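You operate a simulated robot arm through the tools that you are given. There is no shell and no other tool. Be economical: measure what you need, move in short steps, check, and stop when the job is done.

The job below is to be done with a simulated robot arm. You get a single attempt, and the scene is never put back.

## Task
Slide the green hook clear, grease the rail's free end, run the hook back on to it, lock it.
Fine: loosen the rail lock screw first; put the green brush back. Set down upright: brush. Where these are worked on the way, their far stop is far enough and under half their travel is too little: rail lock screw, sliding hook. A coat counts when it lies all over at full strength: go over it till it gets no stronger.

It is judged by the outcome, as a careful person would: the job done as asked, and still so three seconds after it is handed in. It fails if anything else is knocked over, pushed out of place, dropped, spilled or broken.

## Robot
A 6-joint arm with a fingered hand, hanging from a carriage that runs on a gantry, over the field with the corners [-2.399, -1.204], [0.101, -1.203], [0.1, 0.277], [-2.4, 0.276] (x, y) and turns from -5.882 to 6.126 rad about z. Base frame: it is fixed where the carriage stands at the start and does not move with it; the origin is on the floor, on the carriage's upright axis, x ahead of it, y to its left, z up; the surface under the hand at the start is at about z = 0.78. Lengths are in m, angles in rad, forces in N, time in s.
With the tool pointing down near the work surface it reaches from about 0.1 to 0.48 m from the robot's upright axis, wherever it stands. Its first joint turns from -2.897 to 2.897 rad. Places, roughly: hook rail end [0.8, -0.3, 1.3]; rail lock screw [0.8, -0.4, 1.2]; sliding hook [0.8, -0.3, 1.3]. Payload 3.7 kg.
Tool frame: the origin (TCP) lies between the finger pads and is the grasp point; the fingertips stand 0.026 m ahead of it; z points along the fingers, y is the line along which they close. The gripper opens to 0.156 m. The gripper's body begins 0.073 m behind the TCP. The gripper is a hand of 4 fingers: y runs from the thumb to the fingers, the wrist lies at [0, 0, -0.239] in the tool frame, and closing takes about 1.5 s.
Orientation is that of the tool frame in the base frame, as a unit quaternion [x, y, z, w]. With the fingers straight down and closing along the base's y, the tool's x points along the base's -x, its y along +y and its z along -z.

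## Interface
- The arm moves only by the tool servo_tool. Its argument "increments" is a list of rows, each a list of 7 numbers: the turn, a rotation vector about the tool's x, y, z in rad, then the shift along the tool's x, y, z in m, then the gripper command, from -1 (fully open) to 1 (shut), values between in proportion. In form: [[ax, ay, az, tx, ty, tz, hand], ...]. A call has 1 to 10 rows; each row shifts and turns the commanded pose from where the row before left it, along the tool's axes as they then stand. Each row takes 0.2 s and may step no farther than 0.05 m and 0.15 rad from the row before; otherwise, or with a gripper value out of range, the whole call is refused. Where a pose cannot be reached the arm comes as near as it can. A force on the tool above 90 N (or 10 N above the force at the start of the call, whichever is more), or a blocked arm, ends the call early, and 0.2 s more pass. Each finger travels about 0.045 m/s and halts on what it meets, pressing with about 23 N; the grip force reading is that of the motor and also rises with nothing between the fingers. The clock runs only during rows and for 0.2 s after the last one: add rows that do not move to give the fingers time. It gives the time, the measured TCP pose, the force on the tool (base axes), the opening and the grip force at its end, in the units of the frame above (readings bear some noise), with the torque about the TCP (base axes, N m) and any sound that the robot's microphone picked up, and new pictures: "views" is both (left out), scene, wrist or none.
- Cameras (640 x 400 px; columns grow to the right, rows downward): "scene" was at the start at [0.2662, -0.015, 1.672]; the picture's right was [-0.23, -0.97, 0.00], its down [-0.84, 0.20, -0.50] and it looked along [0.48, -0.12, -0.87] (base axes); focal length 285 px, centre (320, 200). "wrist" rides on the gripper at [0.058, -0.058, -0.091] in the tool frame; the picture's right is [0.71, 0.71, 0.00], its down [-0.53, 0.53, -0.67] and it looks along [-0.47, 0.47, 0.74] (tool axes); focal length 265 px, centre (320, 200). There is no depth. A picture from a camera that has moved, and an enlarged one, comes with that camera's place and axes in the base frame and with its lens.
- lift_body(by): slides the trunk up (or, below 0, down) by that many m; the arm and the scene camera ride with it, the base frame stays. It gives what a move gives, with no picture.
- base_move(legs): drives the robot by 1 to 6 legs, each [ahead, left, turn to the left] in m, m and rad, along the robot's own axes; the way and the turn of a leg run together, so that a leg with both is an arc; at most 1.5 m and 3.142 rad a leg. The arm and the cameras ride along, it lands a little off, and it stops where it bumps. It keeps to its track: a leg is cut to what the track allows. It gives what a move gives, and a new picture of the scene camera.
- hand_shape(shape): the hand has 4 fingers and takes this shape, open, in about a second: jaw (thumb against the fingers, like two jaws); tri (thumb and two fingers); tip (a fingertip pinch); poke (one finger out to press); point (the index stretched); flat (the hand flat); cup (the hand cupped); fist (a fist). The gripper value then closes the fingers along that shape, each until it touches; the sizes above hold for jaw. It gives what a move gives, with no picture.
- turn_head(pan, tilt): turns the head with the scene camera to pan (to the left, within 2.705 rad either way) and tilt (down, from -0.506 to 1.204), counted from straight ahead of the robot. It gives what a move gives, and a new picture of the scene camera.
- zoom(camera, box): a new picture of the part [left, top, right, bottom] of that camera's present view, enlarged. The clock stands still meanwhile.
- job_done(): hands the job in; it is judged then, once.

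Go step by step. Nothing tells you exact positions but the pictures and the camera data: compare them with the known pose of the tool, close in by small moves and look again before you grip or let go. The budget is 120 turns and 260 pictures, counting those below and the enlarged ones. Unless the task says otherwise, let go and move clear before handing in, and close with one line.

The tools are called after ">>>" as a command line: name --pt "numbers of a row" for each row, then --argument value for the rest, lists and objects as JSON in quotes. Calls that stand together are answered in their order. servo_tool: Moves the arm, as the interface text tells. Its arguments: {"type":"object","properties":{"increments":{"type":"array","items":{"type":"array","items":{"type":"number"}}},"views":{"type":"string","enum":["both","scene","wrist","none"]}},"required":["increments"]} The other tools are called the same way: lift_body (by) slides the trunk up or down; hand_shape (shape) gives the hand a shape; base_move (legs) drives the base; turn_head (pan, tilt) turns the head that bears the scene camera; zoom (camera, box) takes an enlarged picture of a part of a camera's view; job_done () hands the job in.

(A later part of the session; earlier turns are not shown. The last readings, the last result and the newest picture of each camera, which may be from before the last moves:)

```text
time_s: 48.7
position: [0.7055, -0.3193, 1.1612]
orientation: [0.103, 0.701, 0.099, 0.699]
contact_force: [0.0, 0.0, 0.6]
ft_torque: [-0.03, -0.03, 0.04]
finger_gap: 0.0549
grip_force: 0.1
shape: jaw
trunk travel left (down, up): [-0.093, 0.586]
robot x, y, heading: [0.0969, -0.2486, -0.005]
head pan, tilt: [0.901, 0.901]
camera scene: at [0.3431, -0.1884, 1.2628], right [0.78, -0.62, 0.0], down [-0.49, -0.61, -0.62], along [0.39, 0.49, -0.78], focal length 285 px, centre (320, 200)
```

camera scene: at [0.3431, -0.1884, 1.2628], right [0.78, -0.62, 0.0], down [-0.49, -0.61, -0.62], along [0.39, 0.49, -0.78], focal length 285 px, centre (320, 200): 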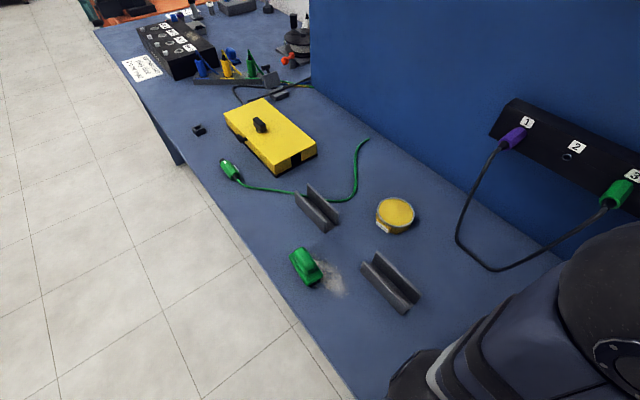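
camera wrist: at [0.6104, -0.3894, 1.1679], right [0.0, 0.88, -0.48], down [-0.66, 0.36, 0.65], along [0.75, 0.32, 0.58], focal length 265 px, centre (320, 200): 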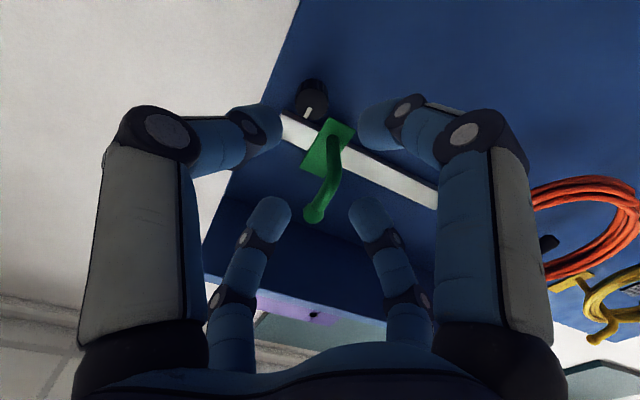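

>>> servo_tool --pt "0 0 -0.14 0 0 -0.03 0.3" --pt "0 0 -0.14 0 0 0 0.3" --pt "0 0.15 0 0 0 0 0.3" --pt "0 0.15 0 0 0 0 0.3" --pt "0 0 0 0 0 0 0.3" --views "none"

>>> base_move --legs '[[0.01, -0.107, 0]]'

>>> lift_body --by 0.12

>>> turn_head --pan 0.2 --tilt 0.2

```text
time_s: 49.9
position: [0.6749, -0.3205, 1.1607]
orientation: [0.003, 0.806, 0.001, 0.592]
contact_force: [-0.3, 0.1, 0.7]
ft_torque: [0.02, -0.01, 0.03]
finger_gap: 0.0548
grip_force: 0.1
shape: jaw
trunk travel left (down, up): [-0.093, 0.586]
robot x, y, heading: [0.0932, -0.2503, 0.003]
head pan, tilt: [0.901, 0.901]
```

```text
time_s: 51.1
position: [0.68, -0.4263, 1.1616]
orientation: [0.003, 0.805, 0.001, 0.593]
contact_force: [-0.1, 0.0, -0.3]
ft_torque: [0.02, 0.0, 0.01]
finger_gap: 0.055
grip_force: 0.0
shape: jaw
trunk travel left (down, up): [-0.093, 0.586]
robot x, y, heading: [0.0988, -0.3562, 0.001]
head pan, tilt: [0.901, 0.901]
camera scene: at [0.3491, -0.2949, 1.2628], right [0.78, -0.62, 0.0], down [-0.49, -0.61, -0.62], along [0.39, 0.49, -0.78], focal length 285 px, centre (320, 200)
```

scene: 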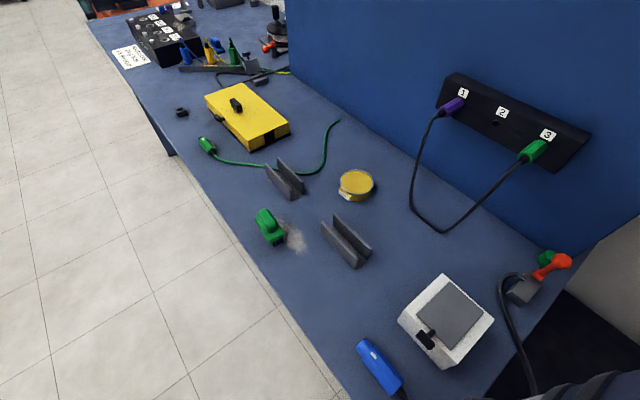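

```text
time_s: 52.6
position: [0.6805, -0.4263, 1.2798]
orientation: [0.004, 0.805, 0.001, 0.594]
contact_force: [-0.8, 0.2, -0.3]
ft_torque: [-0.01, 0.03, -0.01]
finger_gap: 0.0547
grip_force: 0.0
shape: jaw
trunk travel left (down, up): [-0.213, 0.466]
robot x, y, heading: [0.1009, -0.3536, -0.001]
head pan, tilt: [0.901, 0.901]
```

```text
time_s: 53.7
position: [0.6803, -0.4271, 1.2822]
orientation: [0.004, 0.805, 0.001, 0.593]
contact_force: [0.5, -0.7, -0.6]
ft_torque: [-0.01, 0.0, 0.0]
finger_gap: 0.0548
grip_force: 0.1
shape: jaw
trunk travel left (down, up): [-0.213, 0.466]
robot x, y, heading: [0.1041, -0.3546, 0.003]
head pan, tilt: [0.201, 0.201]
camera scene: at [0.3935, -0.3349, 1.4443], right [0.2, -0.98, 0.0], down [-0.2, -0.04, -0.98], along [0.96, 0.2, -0.2], focal length 285 px, centre (320, 200)
```

scene: 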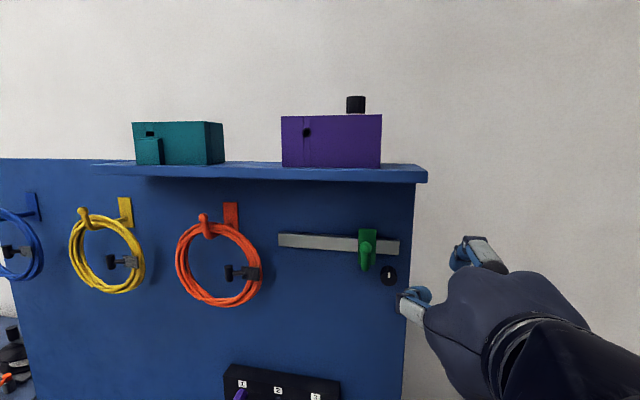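

>>> servo_tool --pt "0 0 0 0.005 0 0.03 0.3" --pt "0 0 0 0 0 0.03 0.3" --pt "0 0 0 0 0 0.03 0.3" --pt "0 0 0 0 0 0.025 0.3" --pt "0 0 0 0 0 0.0 0.3" --views "none"

```text
time_s: 54.9
position: [0.7647, -0.4277, 1.2492]
orientation: [0.004, 0.806, 0.001, 0.593]
contact_force: [-0.1, 0.4, 0.2]
ft_torque: [0.02, 0.0, 0.0]
finger_gap: 0.0548
grip_force: 0.1
shape: jaw
out of reach, approached as far as the arm can: row 4
trunk travel left (down, up): [-0.213, 0.466]
robot x, y, heading: [0.101, -0.3553, -0.001]
head pan, tilt: [0.201, 0.201]
```

>>> servo_tool --pt "0 0 0 0 0 -0.045 0.3" --pt "0 0.15 0 0 0.035 0 0.3" --pt "0 0.02 0 0 0.036 0 0.3" --pt "0 0 0 0 0 0.0 0.3" --views "both"

>>> zoom --camera "scene" --box '[340, 200, 500, 300]'

```text
time_s: 55.9
position: [0.7214, -0.3553, 1.2623]
orientation: [0.004, 0.853, 0.001, 0.523]
contact_force: [-0.5, -0.2, 0.7]
ft_torque: [0.01, 0.02, -0.01]
finger_gap: 0.0549
grip_force: 0.0
shape: jaw
trunk travel left (down, up): [-0.213, 0.466]
robot x, y, heading: [0.1033, -0.3525, 0.0]
head pan, tilt: [0.201, 0.201]
camera scene: at [0.3934, -0.335, 1.4444], right [0.2, -0.98, 0.0], down [-0.2, -0.04, -0.98], along [0.96, 0.2, -0.2], focal length 285 px, centre (320, 200)
camera wrist: at [0.6141, -0.4135, 1.2524], right [-0.32, 0.71, -0.63], down [-0.35, 0.52, 0.78], along [0.88, 0.47, 0.09], focal length 265 px, centre (320, 200)
```

scene: 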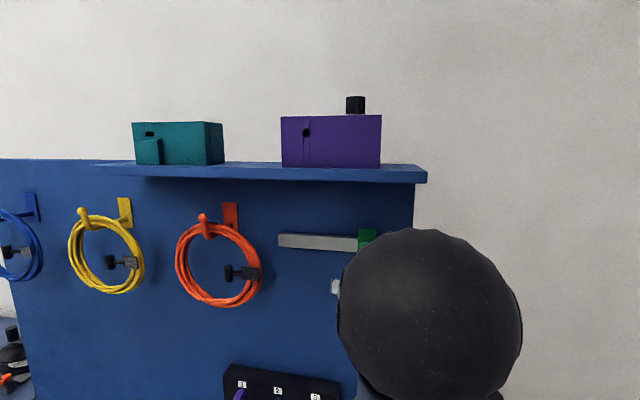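
wrist: 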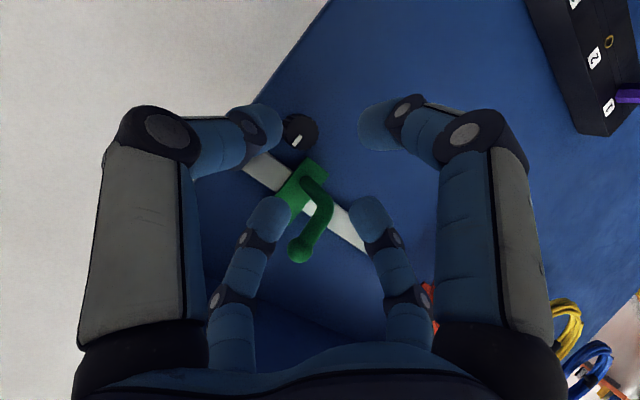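

```text
4.00 times, centred on (420, 250) of scene
camera zoom: at [0.3934, -0.335, 1.4444], right [0.2, -0.98, 0.0], down [-0.2, -0.04, -0.98], along [0.96, 0.2, -0.2], focal length 1139 px, centre (-80, 0)
```

zoom: 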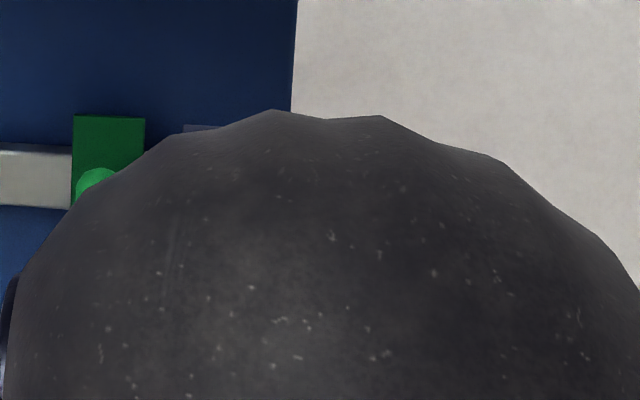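

>>> turn_head --pan 0.9 --tilt 1.2

>>> turn_head --pan -1.2 --tilt 1.2

```text
time_s: 57.1
position: [0.7204, -0.3558, 1.2633]
orientation: [0.004, 0.852, 0.001, 0.523]
contact_force: [0.5, -0.2, 0.7]
ft_torque: [0.01, -0.02, -0.01]
finger_gap: 0.0546
grip_force: 0.1
shape: jaw
trunk travel left (down, up): [-0.213, 0.466]
robot x, y, heading: [0.098, -0.3536, 0.003]
head pan, tilt: [0.901, 1.201]
camera scene: at [0.337, -0.3097, 1.3631], right [0.78, -0.62, 0.0], down [-0.58, -0.73, -0.36], along [0.23, 0.28, -0.93], focal length 285 px, centre (320, 200)
```

scene: 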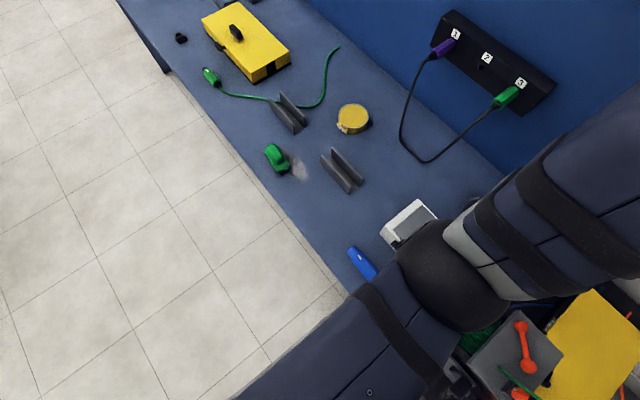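

```text
time_s: 59.1
position: [0.7207, -0.356, 1.2637]
orientation: [0.003, 0.853, 0.001, 0.523]
contact_force: [0.1, 0.8, 0.4]
ft_torque: [0.0, 0.0, 0.0]
finger_gap: 0.0545
grip_force: 0.0
shape: jaw
trunk travel left (down, up): [-0.213, 0.466]
robot x, y, heading: [0.0986, -0.3559, 0.0]
head pan, tilt: [-1.201, 1.201]
camera scene: at [0.3224, -0.4057, 1.363], right [-0.93, -0.36, 0.0], down [-0.34, 0.87, -0.36], along [0.13, -0.34, -0.93], focal length 285 px, centre (320, 200)
```

scene: 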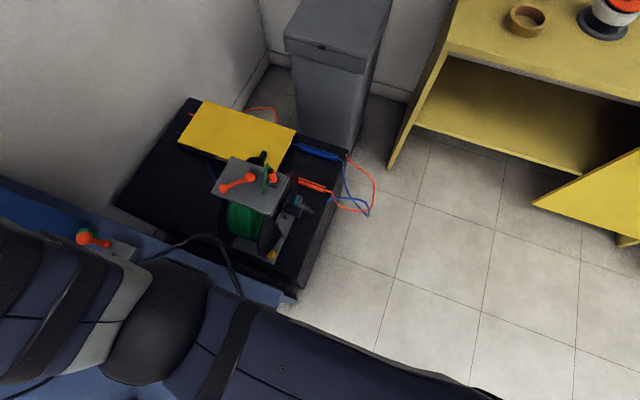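

>>> servo_tool --pt "0 0 0 0 0 -0.04 -0.2" --pt "0 0 0.15 0 0 -0.03 -0.2" --pt "0 0 0.15 0 0 0 -0.2" --pt "0 0 0.15 0 0 0 -0.2" --pt "0 0 0.15 0 0 0 -0.2" --pt "0 0 0.15 0 0 0 -0.2" --pt "0 0 0.15 0 0 0 -0.2" --pt "0 0 0.15 0 0 0 -0.2" --pt "0 0 0.15 0 0 0 -0.2" --views "none"

>>> hand_shape --shape "tip"

>>> servo_tool --pt "0 0 0.15 0 0 0 0.3" --pt "0 0 0.15 0 0 0 0.3" --pt "0 0 0.15 0 0 0 0.3" --pt "0 0 0.15 0 0 0 0.3" --pt "0 0 0.03 0 0 0 0.3" --pt "0 0 0 0 0 0 0.3" --pt "0 0 0 0 0 0 0.3" --views "wrist"

>>> turn_head --pan 0.3 --tilt 0.3

```text
time_s: 61.1
position: [0.6962, -0.3542, 1.2934]
orientation: [0.485, 0.701, 0.297, 0.43]
contact_force: [0.2, 0.3, -0.1]
ft_torque: [-0.02, 0.0, -0.01]
finger_gap: 0.0931
grip_force: 0.0
shape: jaw
out of reach, approached as far as the arm can: row 1, 2
trunk travel left (down, up): [-0.213, 0.466]
robot x, y, heading: [0.1, -0.3531, 0.001]
head pan, tilt: [-1.201, 1.201]
```

```text
time_s: 62.0
position: [0.6973, -0.3557, 1.2923]
orientation: [0.484, 0.702, 0.295, 0.43]
contact_force: [0.1, 1.3, -0.6]
ft_torque: [0.0, 0.0, 0.01]
finger_gap: 0.1562
grip_force: 0.0
shape: tip
trunk travel left (down, up): [-0.213, 0.466]
robot x, y, heading: [0.0997, -0.3526, 0.001]
head pan, tilt: [-1.201, 1.201]
```

```text
time_s: 63.6
position: [0.6982, -0.3562, 1.2925]
orientation: [0.678, 0.517, 0.415, 0.317]
contact_force: [0.0, -0.2, -0.8]
ft_torque: [0.03, 0.0, 0.01]
finger_gap: 0.0551
grip_force: 0.0
shape: tip
trunk travel left (down, up): [-0.213, 0.466]
robot x, y, heading: [0.0996, -0.3552, -0.006]
head pan, tilt: [-1.201, 1.201]
camera wrist: at [0.5985, -0.2851, 1.2975], right [0.39, 0.5, 0.77], down [-0.43, -0.65, 0.63], along [0.81, -0.58, -0.04], focal length 265 px, centre (320, 200)
```

wrist: 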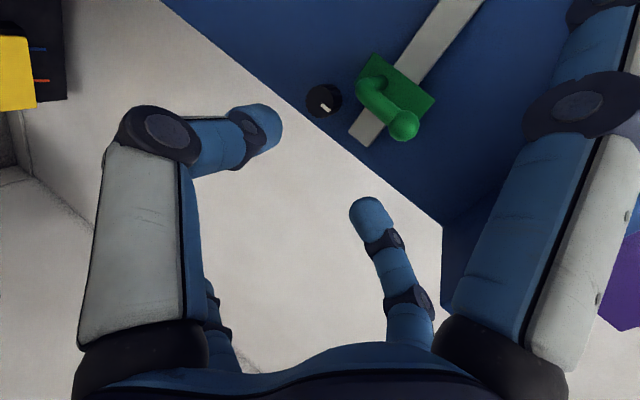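

```text
time_s: 65.2
position: [0.6974, -0.3555, 1.2932]
orientation: [0.678, 0.518, 0.415, 0.317]
contact_force: [0.4, -0.2, -0.5]
ft_torque: [0.0, 0.01, 0.01]
finger_gap: 0.0553
grip_force: 0.1
shape: tip
trunk travel left (down, up): [-0.213, 0.466]
robot x, y, heading: [0.1016, -0.357, -0.001]
head pan, tilt: [0.3, 0.3]
camera scene: at [0.3914, -0.326, 1.4351], right [0.3, -0.96, 0.0], down [-0.28, -0.09, -0.96], along [0.91, 0.28, -0.3], focal length 285 px, centre (320, 200)
```

scene: 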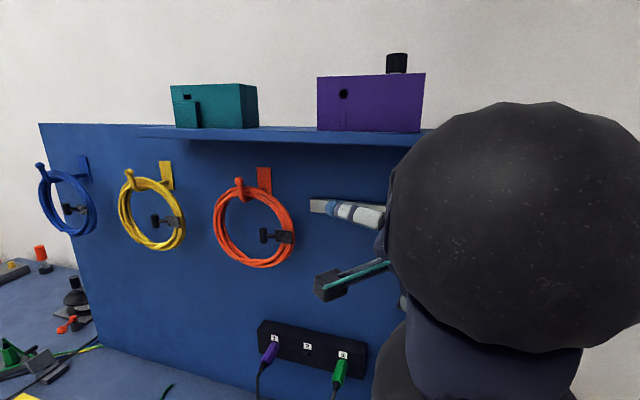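

>>> servo_tool --pt "0 0 0 0.001 0.005 0.035 0.3" --pt "0 0 0 0 0 0.035 0.3" --pt "0 0 0 0 0 0 0.3" --views "wrist"

>>> zoom --camera "wrist" --box '[220, 60, 460, 260]'

```text
time_s: 66.0
position: [0.7632, -0.3546, 1.266]
orientation: [0.678, 0.517, 0.415, 0.318]
contact_force: [-0.7, -0.6, 1.3]
ft_torque: [-0.02, 0.02, 0.0]
finger_gap: 0.055
grip_force: 0.0
shape: tip
trunk travel left (down, up): [-0.213, 0.466]
robot x, y, heading: [0.1009, -0.3541, 0.001]
head pan, tilt: [0.3, 0.3]
camera wrist: at [0.6639, -0.285, 1.2703], right [0.39, 0.5, 0.77], down [-0.43, -0.65, 0.63], along [0.81, -0.58, -0.04], focal length 265 px, centre (320, 200)
```

wrist: 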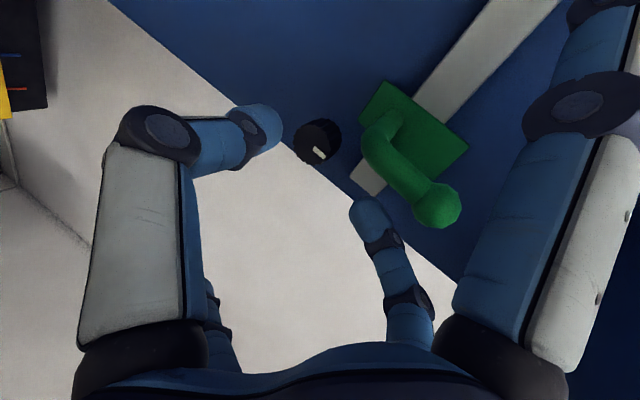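

```text
2.00 times, centred on (340, 160) of wrist
camera zoom: at [0.6639, -0.285, 1.2703], right [0.39, 0.5, 0.77], down [-0.43, -0.65, 0.63], along [0.81, -0.58, -0.04], focal length 531 px, centre (280, 280)
```

zoom: 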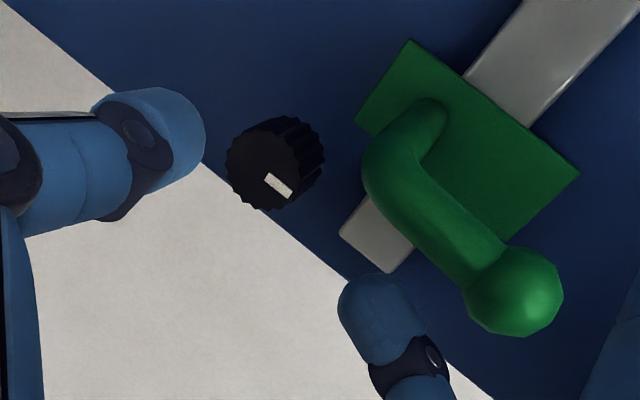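

>>> servo_tool --pt "0 0 0 -0.002 0.0005 0.02 0.3" --pt "0 0 0 0 0 0.02 0.3" --pt "0 0 0 0 0 0 0.3" --views "wrist"

>>> zoom --camera "wrist" --box '[220, 60, 460, 260]'

```text
time_s: 66.8
position: [0.7957, -0.359, 1.2466]
orientation: [0.677, 0.518, 0.415, 0.318]
contact_force: [-8.2, 0.8, 0.7]
ft_torque: [0.01, -0.19, -0.07]
finger_gap: 0.0527
grip_force: 0.2
shape: tip
trunk travel left (down, up): [-0.213, 0.466]
robot x, y, heading: [0.0989, -0.3519, -0.0]
head pan, tilt: [0.3, 0.3]
camera wrist: at [0.6981, -0.2872, 1.2511], right [0.4, 0.5, 0.77], down [-0.43, -0.65, 0.63], along [0.81, -0.58, -0.04], focal length 265 px, centre (320, 200)
```

wrist: 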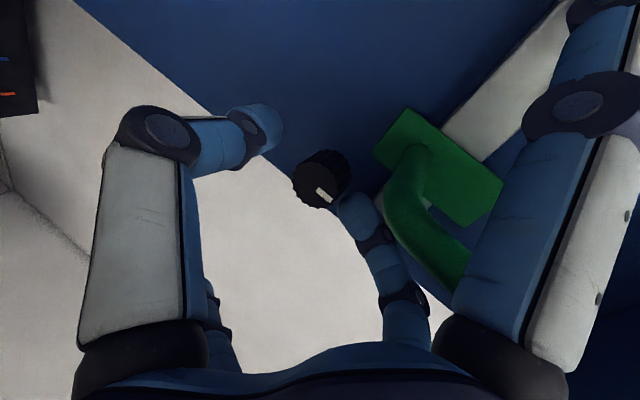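

```text
2.00 times, centred on (340, 160) of wrist
camera zoom: at [0.6981, -0.2872, 1.2511], right [0.4, 0.5, 0.77], down [-0.43, -0.65, 0.63], along [0.81, -0.58, -0.04], focal length 531 px, centre (280, 280)
```

zoom: 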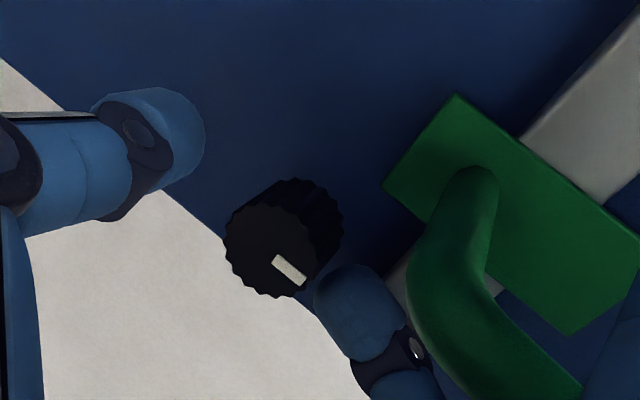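

>>> servo_tool --pt "0 0 0 0 0.004 -0.001 0.6" --pt "0 0 0 0 0 0 0.8" --pt "0 0 0 0 0 0 0.9" --pt "0 0 0 0 0 0 0.9" --pt "0 0 0 0 0 0 0.9" --pt "0 0 0 0 0 0 0.9" --views "wrist"

>>> zoom --camera "wrist" --box '[220, 60, 460, 260]'

```text
time_s: 68.2
position: [0.7987, -0.3587, 1.2513]
orientation: [0.677, 0.518, 0.415, 0.317]
contact_force: [6.5, 0.8, -7.6]
ft_torque: [-0.03, -0.06, 0.02]
finger_gap: 0.0251
grip_force: 23.6
shape: tip
trunk travel left (down, up): [-0.213, 0.466]
robot x, y, heading: [0.0988, -0.3572, 0.004]
head pan, tilt: [0.3, 0.3]
camera wrist: at [0.7001, -0.2883, 1.2552], right [0.4, 0.5, 0.77], down [-0.43, -0.65, 0.63], along [0.81, -0.58, -0.04], focal length 265 px, centre (320, 200)
```

wrist: 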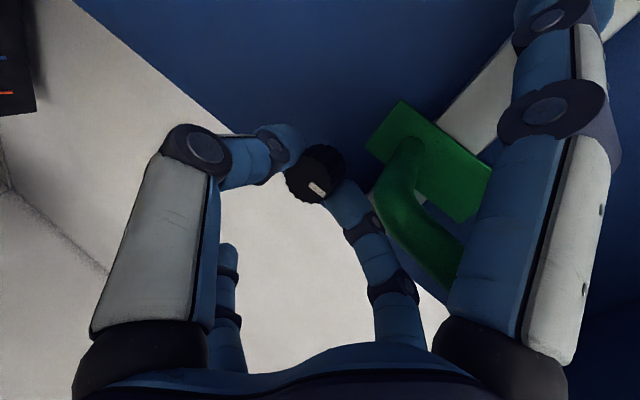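

```text
2.00 times, centred on (340, 160) of wrist
camera zoom: at [0.7001, -0.2883, 1.2552], right [0.4, 0.5, 0.77], down [-0.43, -0.65, 0.63], along [0.81, -0.58, -0.04], focal length 531 px, centre (280, 280)
```

zoom: 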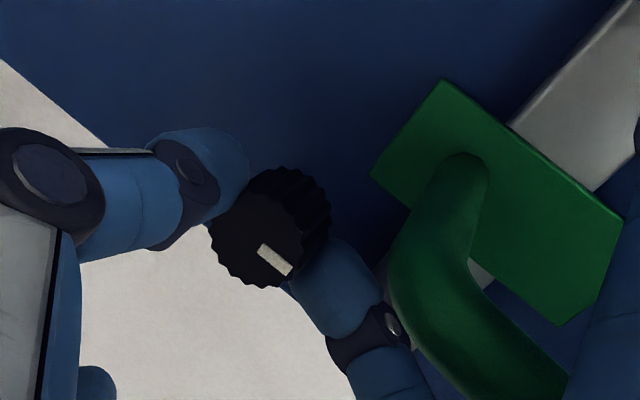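

>>> servo_tool --pt "0 0 -0.08 0 0 0 0.95" --pt "0 0 -0.08 0 0 0 0.95" --pt "0 0 -0.08 0 0 0 0.95" --pt "0 0 0 0 0 0 0.95" --views "wrist"

>>> zoom --camera "wrist" --box '[220, 60, 460, 260]'

```text
time_s: 69.2
position: [0.7995, -0.3583, 1.25]
orientation: [0.611, 0.595, 0.374, 0.366]
contact_force: [9.5, 3.8, -9.1]
ft_torque: [0.04, -0.16, -0.07]
finger_gap: 0.0245
grip_force: 23.0
shape: tip
trunk travel left (down, up): [-0.213, 0.466]
robot x, y, heading: [0.1015, -0.3549, 0.002]
head pan, tilt: [0.3, 0.3]
camera wrist: at [0.6926, -0.2994, 1.2416], right [0.33, 0.69, 0.65], down [-0.36, -0.54, 0.76], along [0.87, -0.48, 0.07], focal length 265 px, centre (320, 200)
```

wrist: 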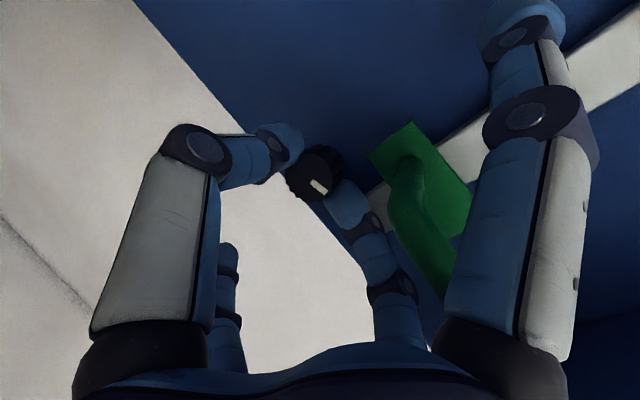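

```text
2.00 times, centred on (340, 160) of wrist
camera zoom: at [0.6926, -0.2994, 1.2416], right [0.33, 0.69, 0.65], down [-0.36, -0.54, 0.76], along [0.87, -0.48, 0.07], focal length 531 px, centre (280, 280)
```

zoom: 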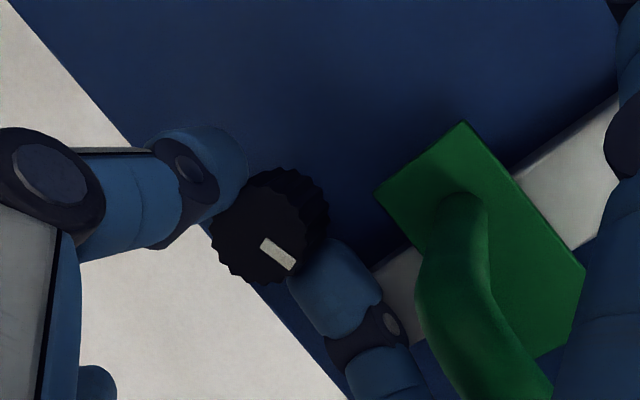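

>>> servo_tool --pt "0 0 -0.1 0 0 0 0.95" --pt "0 0 -0.1 0 0 0 0.95" --pt "0 0 -0.1 0 0 0 0.95" --pt "0 0 -0.1 0 0 0 0.95" --pt "0 0 0 0 0 0 0.95" --views "wrist"

>>> zoom --camera "wrist" --box '[220, 60, 460, 260]'

```text
time_s: 70.4
position: [0.7977, -0.3583, 1.2516]
orientation: [0.481, 0.704, 0.295, 0.432]
contact_force: [5.1, 5.4, -7.0]
ft_torque: [0.05, -0.12, -0.03]
finger_gap: 0.0243
grip_force: 23.2
shape: tip
trunk travel left (down, up): [-0.213, 0.466]
robot x, y, heading: [0.0983, -0.3542, -0.0]
head pan, tilt: [0.3, 0.3]
camera wrist: at [0.6839, -0.3263, 1.2252], right [0.18, 0.92, 0.36], down [-0.29, -0.3, 0.91], along [0.94, -0.27, 0.21], focal length 265 px, centre (320, 200)
```

wrist: 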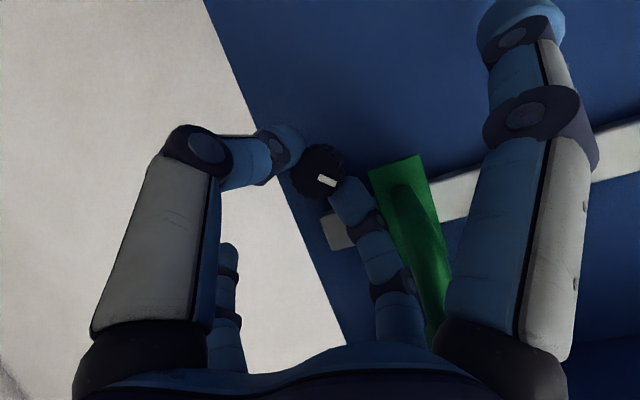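

```text
2.00 times, centred on (340, 160) of wrist
camera zoom: at [0.6839, -0.3263, 1.2252], right [0.18, 0.92, 0.36], down [-0.29, -0.3, 0.91], along [0.94, -0.27, 0.21], focal length 531 px, centre (280, 280)
```

zoom: 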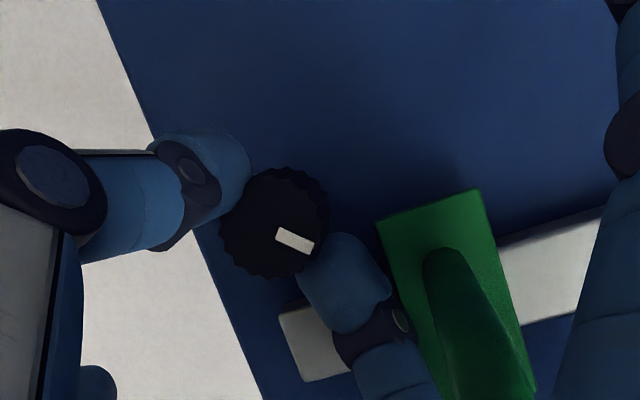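

>>> servo_tool --pt "0 0 -0.1 0 0 0 0.95" --pt "0 0 -0.1 0 0 0 0.95" --pt "0 0 -0.1 0 0 0 0.95" --pt "0 0 -0.1 0 0 0 0.95" --pt "0 0 0 0 0 0 0.95" --views "wrist"

>>> zoom --camera "wrist" --box '[220, 60, 460, 260]'

```text
time_s: 71.6
position: [0.798, -0.3586, 1.2512]
orientation: [0.33, 0.786, 0.202, 0.482]
contact_force: [2.2, 4.4, -4.8]
ft_torque: [0.15, 0.05, 0.06]
finger_gap: 0.0234
grip_force: 23.4
shape: tip
trunk travel left (down, up): [-0.213, 0.466]
robot x, y, heading: [0.0988, -0.3539, -0.002]
head pan, tilt: [0.3, 0.3]
camera wrist: at [0.6804, -0.3581, 1.2187], right [0.01, 1.0, 0.01], down [-0.26, -0.01, 0.97], along [0.97, -0.01, 0.26], focal length 265 px, centre (320, 200)
```

wrist: 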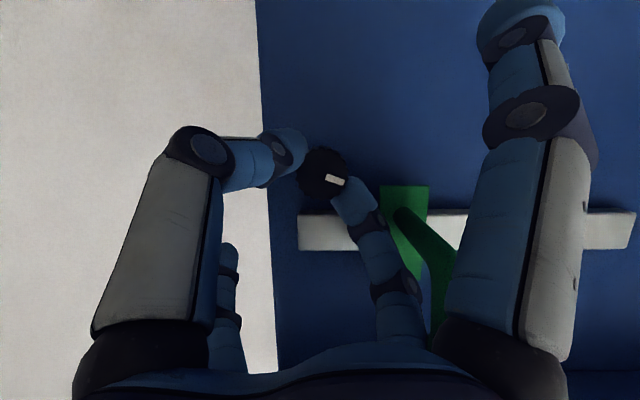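

```text
2.00 times, centred on (340, 160) of wrist
camera zoom: at [0.6804, -0.3581, 1.2187], right [0.01, 1.0, 0.01], down [-0.26, -0.01, 0.97], along [0.97, -0.01, 0.26], focal length 531 px, centre (280, 280)
```

zoom: 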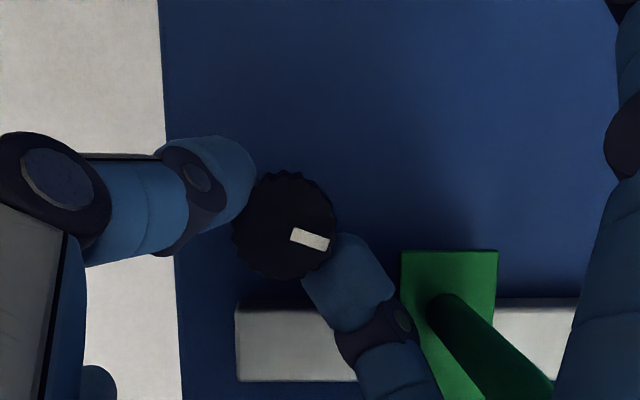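

>>> servo_tool --pt "0 0 -0.1 0 0 0 0.95" --pt "0 0 -0.1 0 0 0 0.95" --pt "0 0 -0.1 0 0 0 0.95" --pt "0 0 -0.1 0 0 0 0.95" --pt "0 0 0 0 0 0 0.95" --views "wrist"

>>> zoom --camera "wrist" --box '[220, 60, 460, 260]'

```text
time_s: 72.8
position: [0.7978, -0.3597, 1.2488]
orientation: [0.168, 0.836, 0.103, 0.512]
contact_force: [0.2, 2.3, -7.4]
ft_torque: [0.19, 0.09, -0.08]
finger_gap: 0.0233
grip_force: 22.9
shape: tip
trunk travel left (down, up): [-0.213, 0.466]
robot x, y, heading: [0.102, -0.3531, 0.002]
head pan, tilt: [0.3, 0.3]
camera wrist: at [0.6827, -0.3909, 1.2232], right [-0.17, 0.93, -0.34], down [-0.28, 0.28, 0.92], along [0.94, 0.25, 0.21], focal length 265 px, centre (320, 200)
```

wrist: 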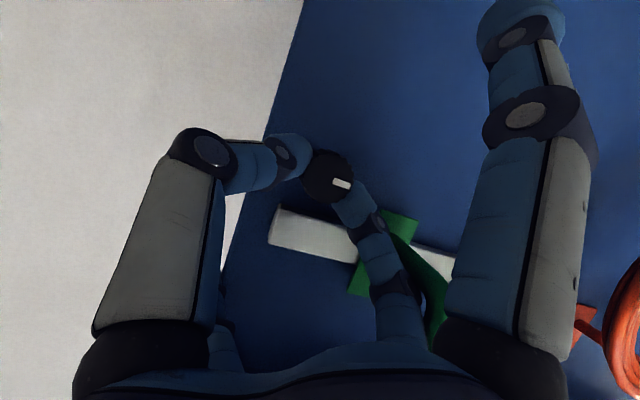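

```text
2.00 times, centred on (340, 160) of wrist
camera zoom: at [0.6827, -0.3909, 1.2232], right [-0.17, 0.93, -0.34], down [-0.28, 0.28, 0.92], along [0.94, 0.25, 0.21], focal length 531 px, centre (280, 280)
```

zoom: 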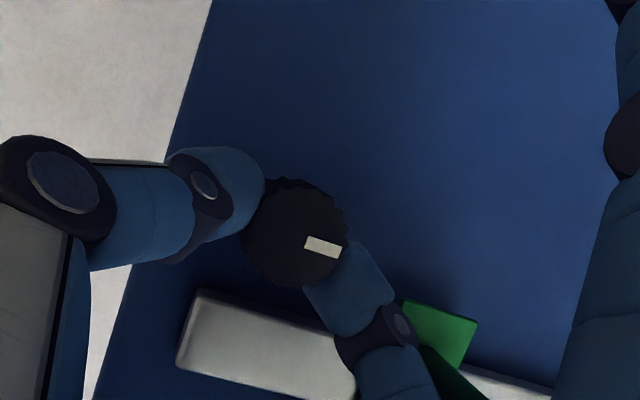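

>>> servo_tool --pt "0 0 -0.1 0 0 0 0.95" --pt "0 0 -0.1 0 0 0 0.95" --pt "0 0 -0.1 0 0 0 0.95" --pt "0 0 -0.1 0 0 0 0.95" --pt "0 0 0 0 0 0 0.95" --views "wrist"

>>> zoom --camera "wrist" --box '[220, 60, 460, 260]'

```text
time_s: 74.0
position: [0.7966, -0.3749, 1.2526]
orientation: [0.012, 0.851, -0.003, 0.526]
contact_force: [-16.9, -46.9, 5.1]
ft_torque: [4.42, -1.47, -2.42]
finger_gap: 0.0189
grip_force: 22.9
shape: tip
trunk travel left (down, up): [-0.213, 0.466]
robot x, y, heading: [0.1024, -0.3525, -0.002]
head pan, tilt: [0.3, 0.3]
camera wrist: at [0.6882, -0.431, 1.2411], right [-0.3, 0.72, -0.63], down [-0.35, 0.53, 0.77], along [0.89, 0.45, 0.09], focal length 265 px, centre (320, 200)
```

wrist: 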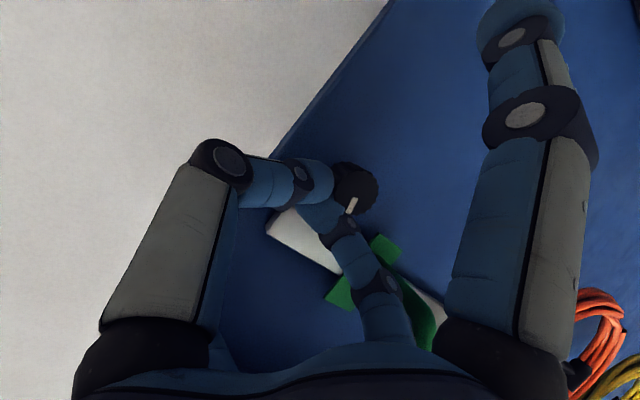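

```text
2.00 times, centred on (340, 160) of wrist
camera zoom: at [0.6882, -0.431, 1.2411], right [-0.3, 0.72, -0.63], down [-0.35, 0.53, 0.77], along [0.89, 0.45, 0.09], focal length 531 px, centre (280, 280)
```

zoom: 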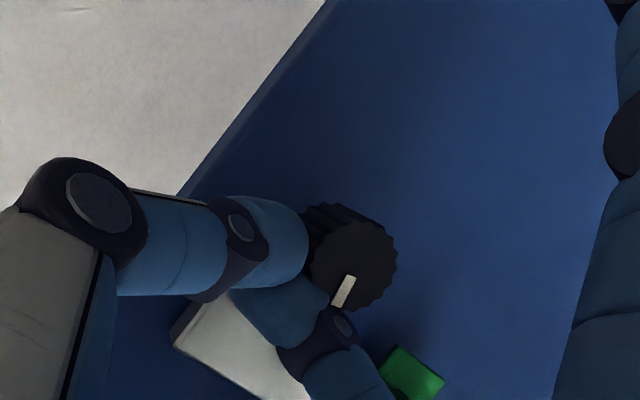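

>>> servo_tool --pt "0 0 0 0 0 -0.02 0.8" --pt "0 0 0 0 0 -0.03 0.6" --pt "0 0 0.15 0 0 -0.01 0.3" --pt "0 0 0.15 0 0 0 0.3" --pt "0 0 0.15 0 0 0 0.3" --pt "0 0 0.15 0 0 0 0.3" --pt "0 0 0.15 0 0 0 0.3" --pt "0 0 0.15 0 0 0 0.3" --pt "0 0 0.15 0 0 0 0.3" --pt "0 0 0.15 0 0 0 0.3" --views "wrist"

>>> zoom --camera "wrist" --box '[220, 60, 460, 260]'

```text
time_s: 76.2
position: [0.7458, -0.3601, 1.2782]
orientation: [0.481, 0.704, 0.294, 0.432]
contact_force: [0.2, -0.6, -0.3]
ft_torque: [0.01, 0.0, -0.01]
finger_gap: 0.0542
grip_force: 0.0
shape: tip
trunk travel left (down, up): [-0.213, 0.466]
robot x, y, heading: [0.099, -0.3525, -0.001]
head pan, tilt: [0.3, 0.3]
camera wrist: at [0.6303, -0.3266, 1.2522], right [0.18, 0.92, 0.36], down [-0.29, -0.3, 0.91], along [0.94, -0.27, 0.21], focal length 265 px, centre (320, 200)
```

wrist: 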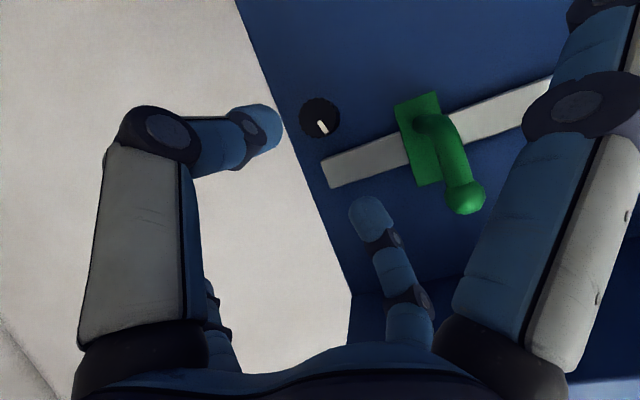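

```text
2.00 times, centred on (340, 160) of wrist
camera zoom: at [0.6303, -0.3266, 1.2522], right [0.18, 0.92, 0.36], down [-0.29, -0.3, 0.91], along [0.94, -0.27, 0.21], focal length 531 px, centre (280, 280)
```

zoom: 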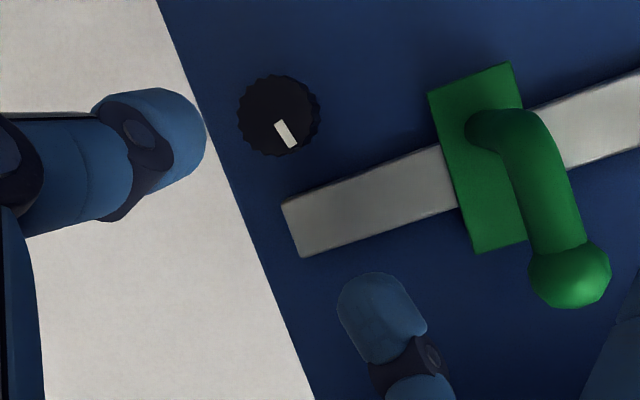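

>>> servo_tool --pt "0 0 0.15 0 0 0 0.3" --pt "0 0 0.15 0 0 0 0.3" --pt "0 0 0.15 0 0 0 0.3" --pt "0 0 0.15 0 0 0 0.3" --pt "0 0 0.15 0 0 0.02 0.3" --pt "0 0 0.08 0 0 0.018 0.3" --pt "0 0 0 0 0 0.018 0.3" --pt "0 0 0 0 0.003 0 0.5" --pt "0 0 0 0 0 0 0.95" --pt "0 0 0 0 0 0 0.95" --views "none"

>>> servo_tool --pt "0 0 0 0 0 0 0.95" --pt "0 0 0 0 0 0 0.95" --pt "0 0 0 0 0 0 0.95" --views "wrist"

>>> zoom --camera "wrist" --box '[220, 60, 460, 260]'

```text
time_s: 78.4
position: [0.7905, -0.3559, 1.2602]
orientation: [0.721, 0.451, 0.447, 0.278]
contact_force: [-54.8, 16.2, 30.4]
ft_torque: [1.74, -0.28, 2.35]
finger_gap: 0.0145
grip_force: 10.1
shape: tip
trunk travel left (down, up): [-0.213, 0.466]
robot x, y, heading: [0.0978, -0.3527, -0.001]
head pan, tilt: [0.3, 0.3]
```

```text
time_s: 79.2
position: [0.7906, -0.3571, 1.2615]
orientation: [0.721, 0.448, 0.449, 0.279]
contact_force: [-54.6, 17.0, 29.7]
ft_torque: [1.47, -0.11, 1.98]
finger_gap: 0.0166
grip_force: 23.1
shape: tip
trunk travel left (down, up): [-0.213, 0.466]
robot x, y, heading: [0.1016, -0.3512, 0.001]
head pan, tilt: [0.3, 0.3]
camera wrist: at [0.6973, -0.2803, 1.2773], right [0.42, 0.32, 0.85], down [-0.49, -0.7, 0.51], along [0.76, -0.63, -0.14], focal length 265 px, centre (320, 200)
```

wrist: 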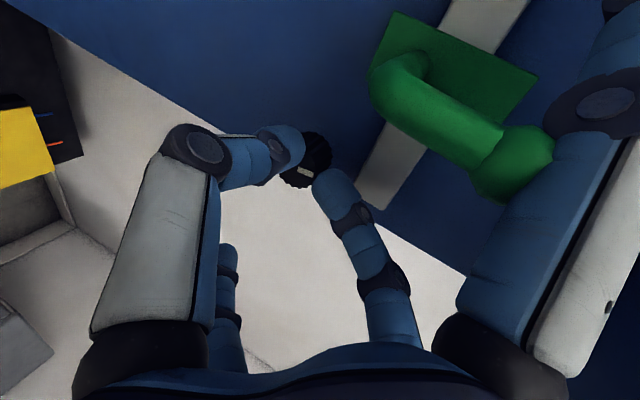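

```text
2.00 times, centred on (340, 160) of wrist
camera zoom: at [0.6973, -0.2803, 1.2773], right [0.42, 0.32, 0.85], down [-0.49, -0.7, 0.51], along [0.76, -0.63, -0.14], focal length 531 px, centre (280, 280)
```

zoom: 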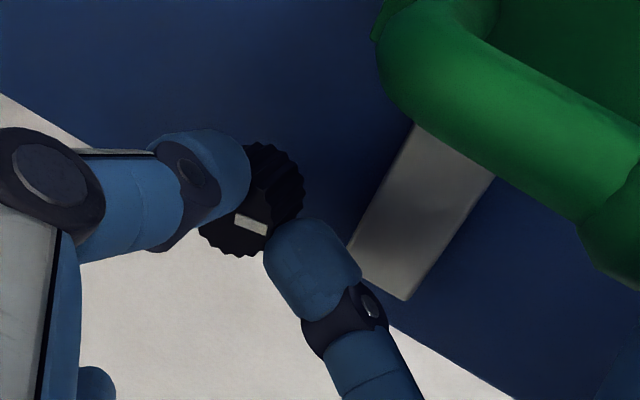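

>>> servo_tool --pt "0 0 0 0 0 0 0.3" --pt "0 0 0 0 0 0 0.3" --pt "0 0 0 0 0 -0.03 0.3" --pt "0 0 0 0 0 -0.03 0.3" --pt "0 0 -0.15 0 0 0 0.3" --pt "0 0 -0.15 0 0 0 0.3" --pt "0 0 -0.15 0 0 0 0.3" --pt "0 0 -0.05 0 0 0 0.3" --pt "0 0 0 0 0 0 0.3" --views "wrist"

>>> zoom --camera "wrist" --box '[220, 60, 500, 260]'

```text
time_s: 81.2
position: [0.7434, -0.361, 1.2826]
orientation: [0.589, 0.616, 0.36, 0.379]
contact_force: [-0.1, 1.0, -0.9]
ft_torque: [0.04, 0.02, -0.01]
finger_gap: 0.0542
grip_force: 0.1
shape: tip
trunk travel left (down, up): [-0.213, 0.466]
robot x, y, heading: [0.0999, -0.3534, -0.001]
head pan, tilt: [0.3, 0.3]
camera wrist: at [0.6348, -0.3057, 1.2693], right [0.31, 0.74, 0.6], down [-0.35, -0.5, 0.79], along [0.89, -0.45, 0.1], focal length 265 px, centre (320, 200)
```

wrist: 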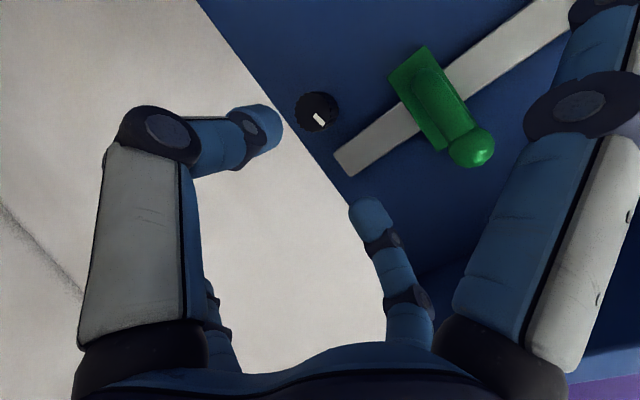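

```text
2.00 times, centred on (360, 160) of wrist
camera zoom: at [0.6348, -0.3057, 1.2693], right [0.31, 0.74, 0.6], down [-0.35, -0.5, 0.79], along [0.89, -0.45, 0.1], focal length 531 px, centre (240, 280)
```

zoom: 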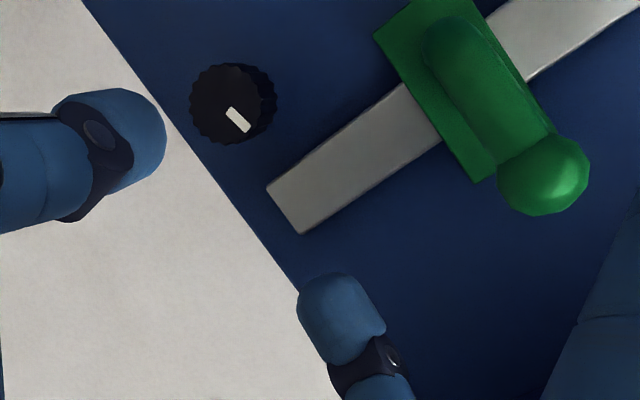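

>>> servo_tool --pt "0 0 0 0.003 -0.003 0.03 0.3" --pt "0 0 0 0 0 0.031 0.3" --pt "0 0 0 0 0.0 0 0.5" --pt "0 0 0 0 0 0 0.9" --pt "0 0 0 0 0 0 0.9" --pt "0 0 0 0 0 0 0.9" --pt "0 0 0 0 0 0 0.9" --views "wrist"

>>> zoom --camera "wrist" --box '[220, 60, 500, 260]'

```text
time_s: 82.8
position: [0.795, -0.3579, 1.2531]
orientation: [0.59, 0.616, 0.361, 0.377]
contact_force: [5.0, 1.2, -7.8]
ft_torque: [-0.02, -0.07, -0.01]
finger_gap: 0.0214
grip_force: 22.8
shape: tip
trunk travel left (down, up): [-0.213, 0.466]
robot x, y, heading: [0.1008, -0.3589, -0.003]
head pan, tilt: [0.3, 0.3]
camera wrist: at [0.6878, -0.3026, 1.2387], right [0.31, 0.74, 0.6], down [-0.35, -0.5, 0.79], along [0.89, -0.45, 0.1], focal length 265 px, centre (320, 200)
```

wrist: 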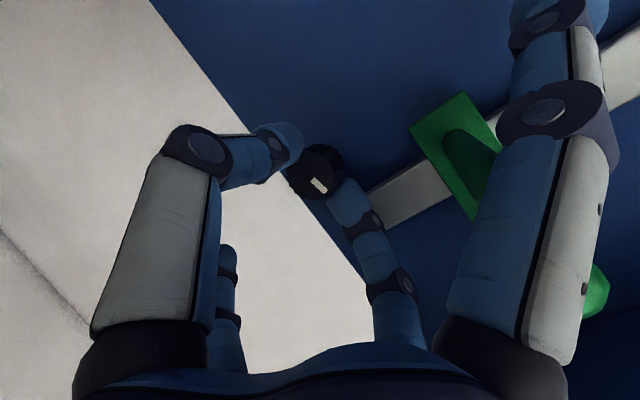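

```text
2.00 times, centred on (360, 160) of wrist
camera zoom: at [0.6878, -0.3026, 1.2387], right [0.31, 0.74, 0.6], down [-0.35, -0.5, 0.79], along [0.89, -0.45, 0.1], focal length 531 px, centre (240, 280)
```

zoom: 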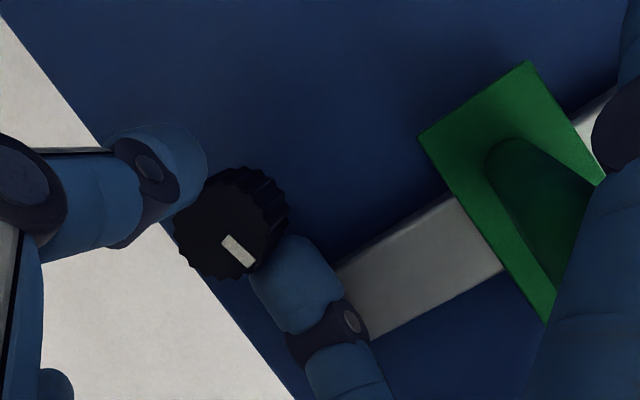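

>>> servo_tool --pt "0 0 -0.1 0 0 0 0.95" --pt "0 0 -0.1 0 0 0 0.95" --pt "0 0 -0.1 0 0 0 0.95" --pt "0 0 -0.1 0 0 0 0.95" --pt "0 0 -0.1 0 0 0 0.95" --pt "0 0 -0.1 0 0 0 0.95" --pt "0 0 -0.1 0 0 0 0.95" --pt "0 0 -0.1 0 0 0 0.95" --pt "0 0 0 0 0 0 0.95" --views "wrist"

>>> zoom --camera "wrist" --box '[220, 60, 500, 260]'

```text
time_s: 84.8
position: [0.7951, -0.3558, 1.2506]
orientation: [0.303, 0.797, 0.185, 0.489]
contact_force: [-0.1, 3.0, -8.4]
ft_torque: [0.06, 0.14, -0.1]
finger_gap: 0.0207
grip_force: 22.7
shape: tip
trunk travel left (down, up): [-0.213, 0.466]
robot x, y, heading: [0.1003, -0.3545, 0.003]
head pan, tilt: [0.3, 0.3]
camera wrist: at [0.6771, -0.3628, 1.2195], right [-0.03, 1.0, -0.05], down [-0.26, 0.05, 0.97], along [0.97, 0.04, 0.26], focal length 265 px, centre (320, 200)
```

wrist: 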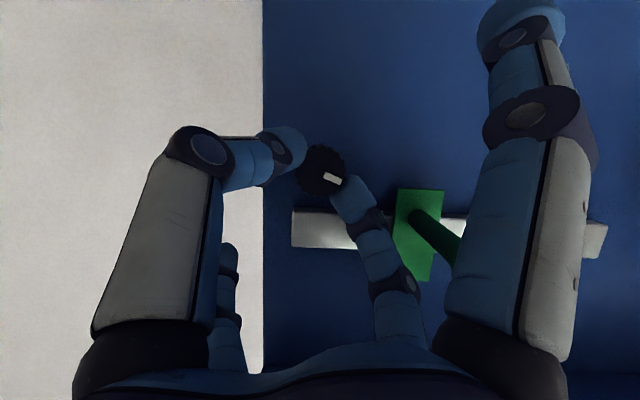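

```text
2.00 times, centred on (360, 160) of wrist
camera zoom: at [0.6771, -0.3628, 1.2195], right [-0.03, 1.0, -0.05], down [-0.26, 0.05, 0.97], along [0.97, 0.04, 0.26], focal length 531 px, centre (240, 280)
```

zoom: 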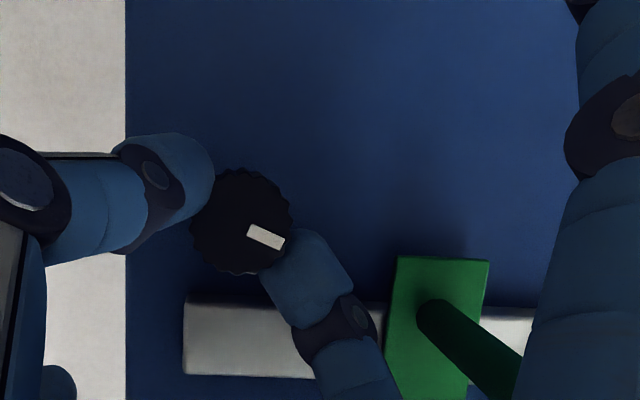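

>>> servo_tool --pt "0 0 -0.1 0 0 0 0.95" --pt "0 0 -0.1 0 0 0 0.95" --pt "0 0 -0.1 0 0 0 0.95" --pt "0 0 -0.1 0 0 0 0.95" --pt "0 0 -0.1 0 0 0 0.95" --pt "0 0 0 0 0 0 0.95" --views "wrist"

>>> zoom --camera "wrist" --box '[220, 60, 500, 260]'

```text
time_s: 86.2
position: [0.7941, -0.3609, 1.2499]
orientation: [0.098, 0.848, 0.057, 0.518]
contact_force: [-2.2, -12.5, -15.2]
ft_torque: [1.7, 0.18, -0.85]
finger_gap: 0.0198
grip_force: 23.5
shape: tip
trunk travel left (down, up): [-0.213, 0.466]
robot x, y, heading: [0.1043, -0.3554, -0.005]
head pan, tilt: [0.3, 0.3]
camera wrist: at [0.6818, -0.4043, 1.2295], right [-0.24, 0.85, -0.47], down [-0.3, 0.4, 0.87], along [0.92, 0.35, 0.16], focal length 265 px, centre (320, 200)
```

wrist: 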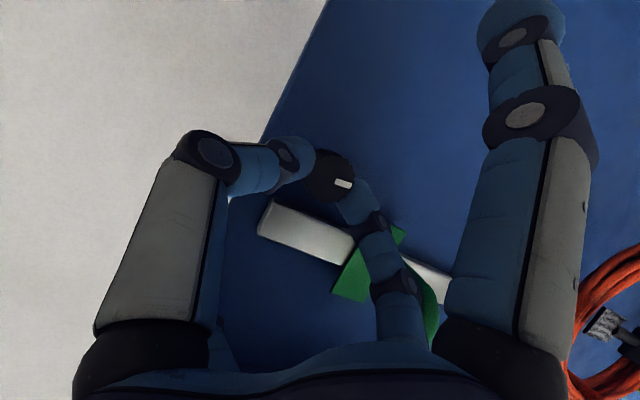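

```text
2.00 times, centred on (360, 160) of wrist
camera zoom: at [0.6818, -0.4043, 1.2295], right [-0.24, 0.85, -0.47], down [-0.3, 0.4, 0.87], along [0.92, 0.35, 0.16], focal length 531 px, centre (240, 280)
```

zoom: 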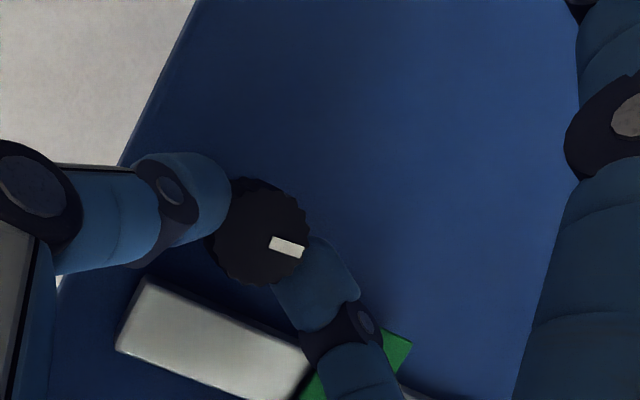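

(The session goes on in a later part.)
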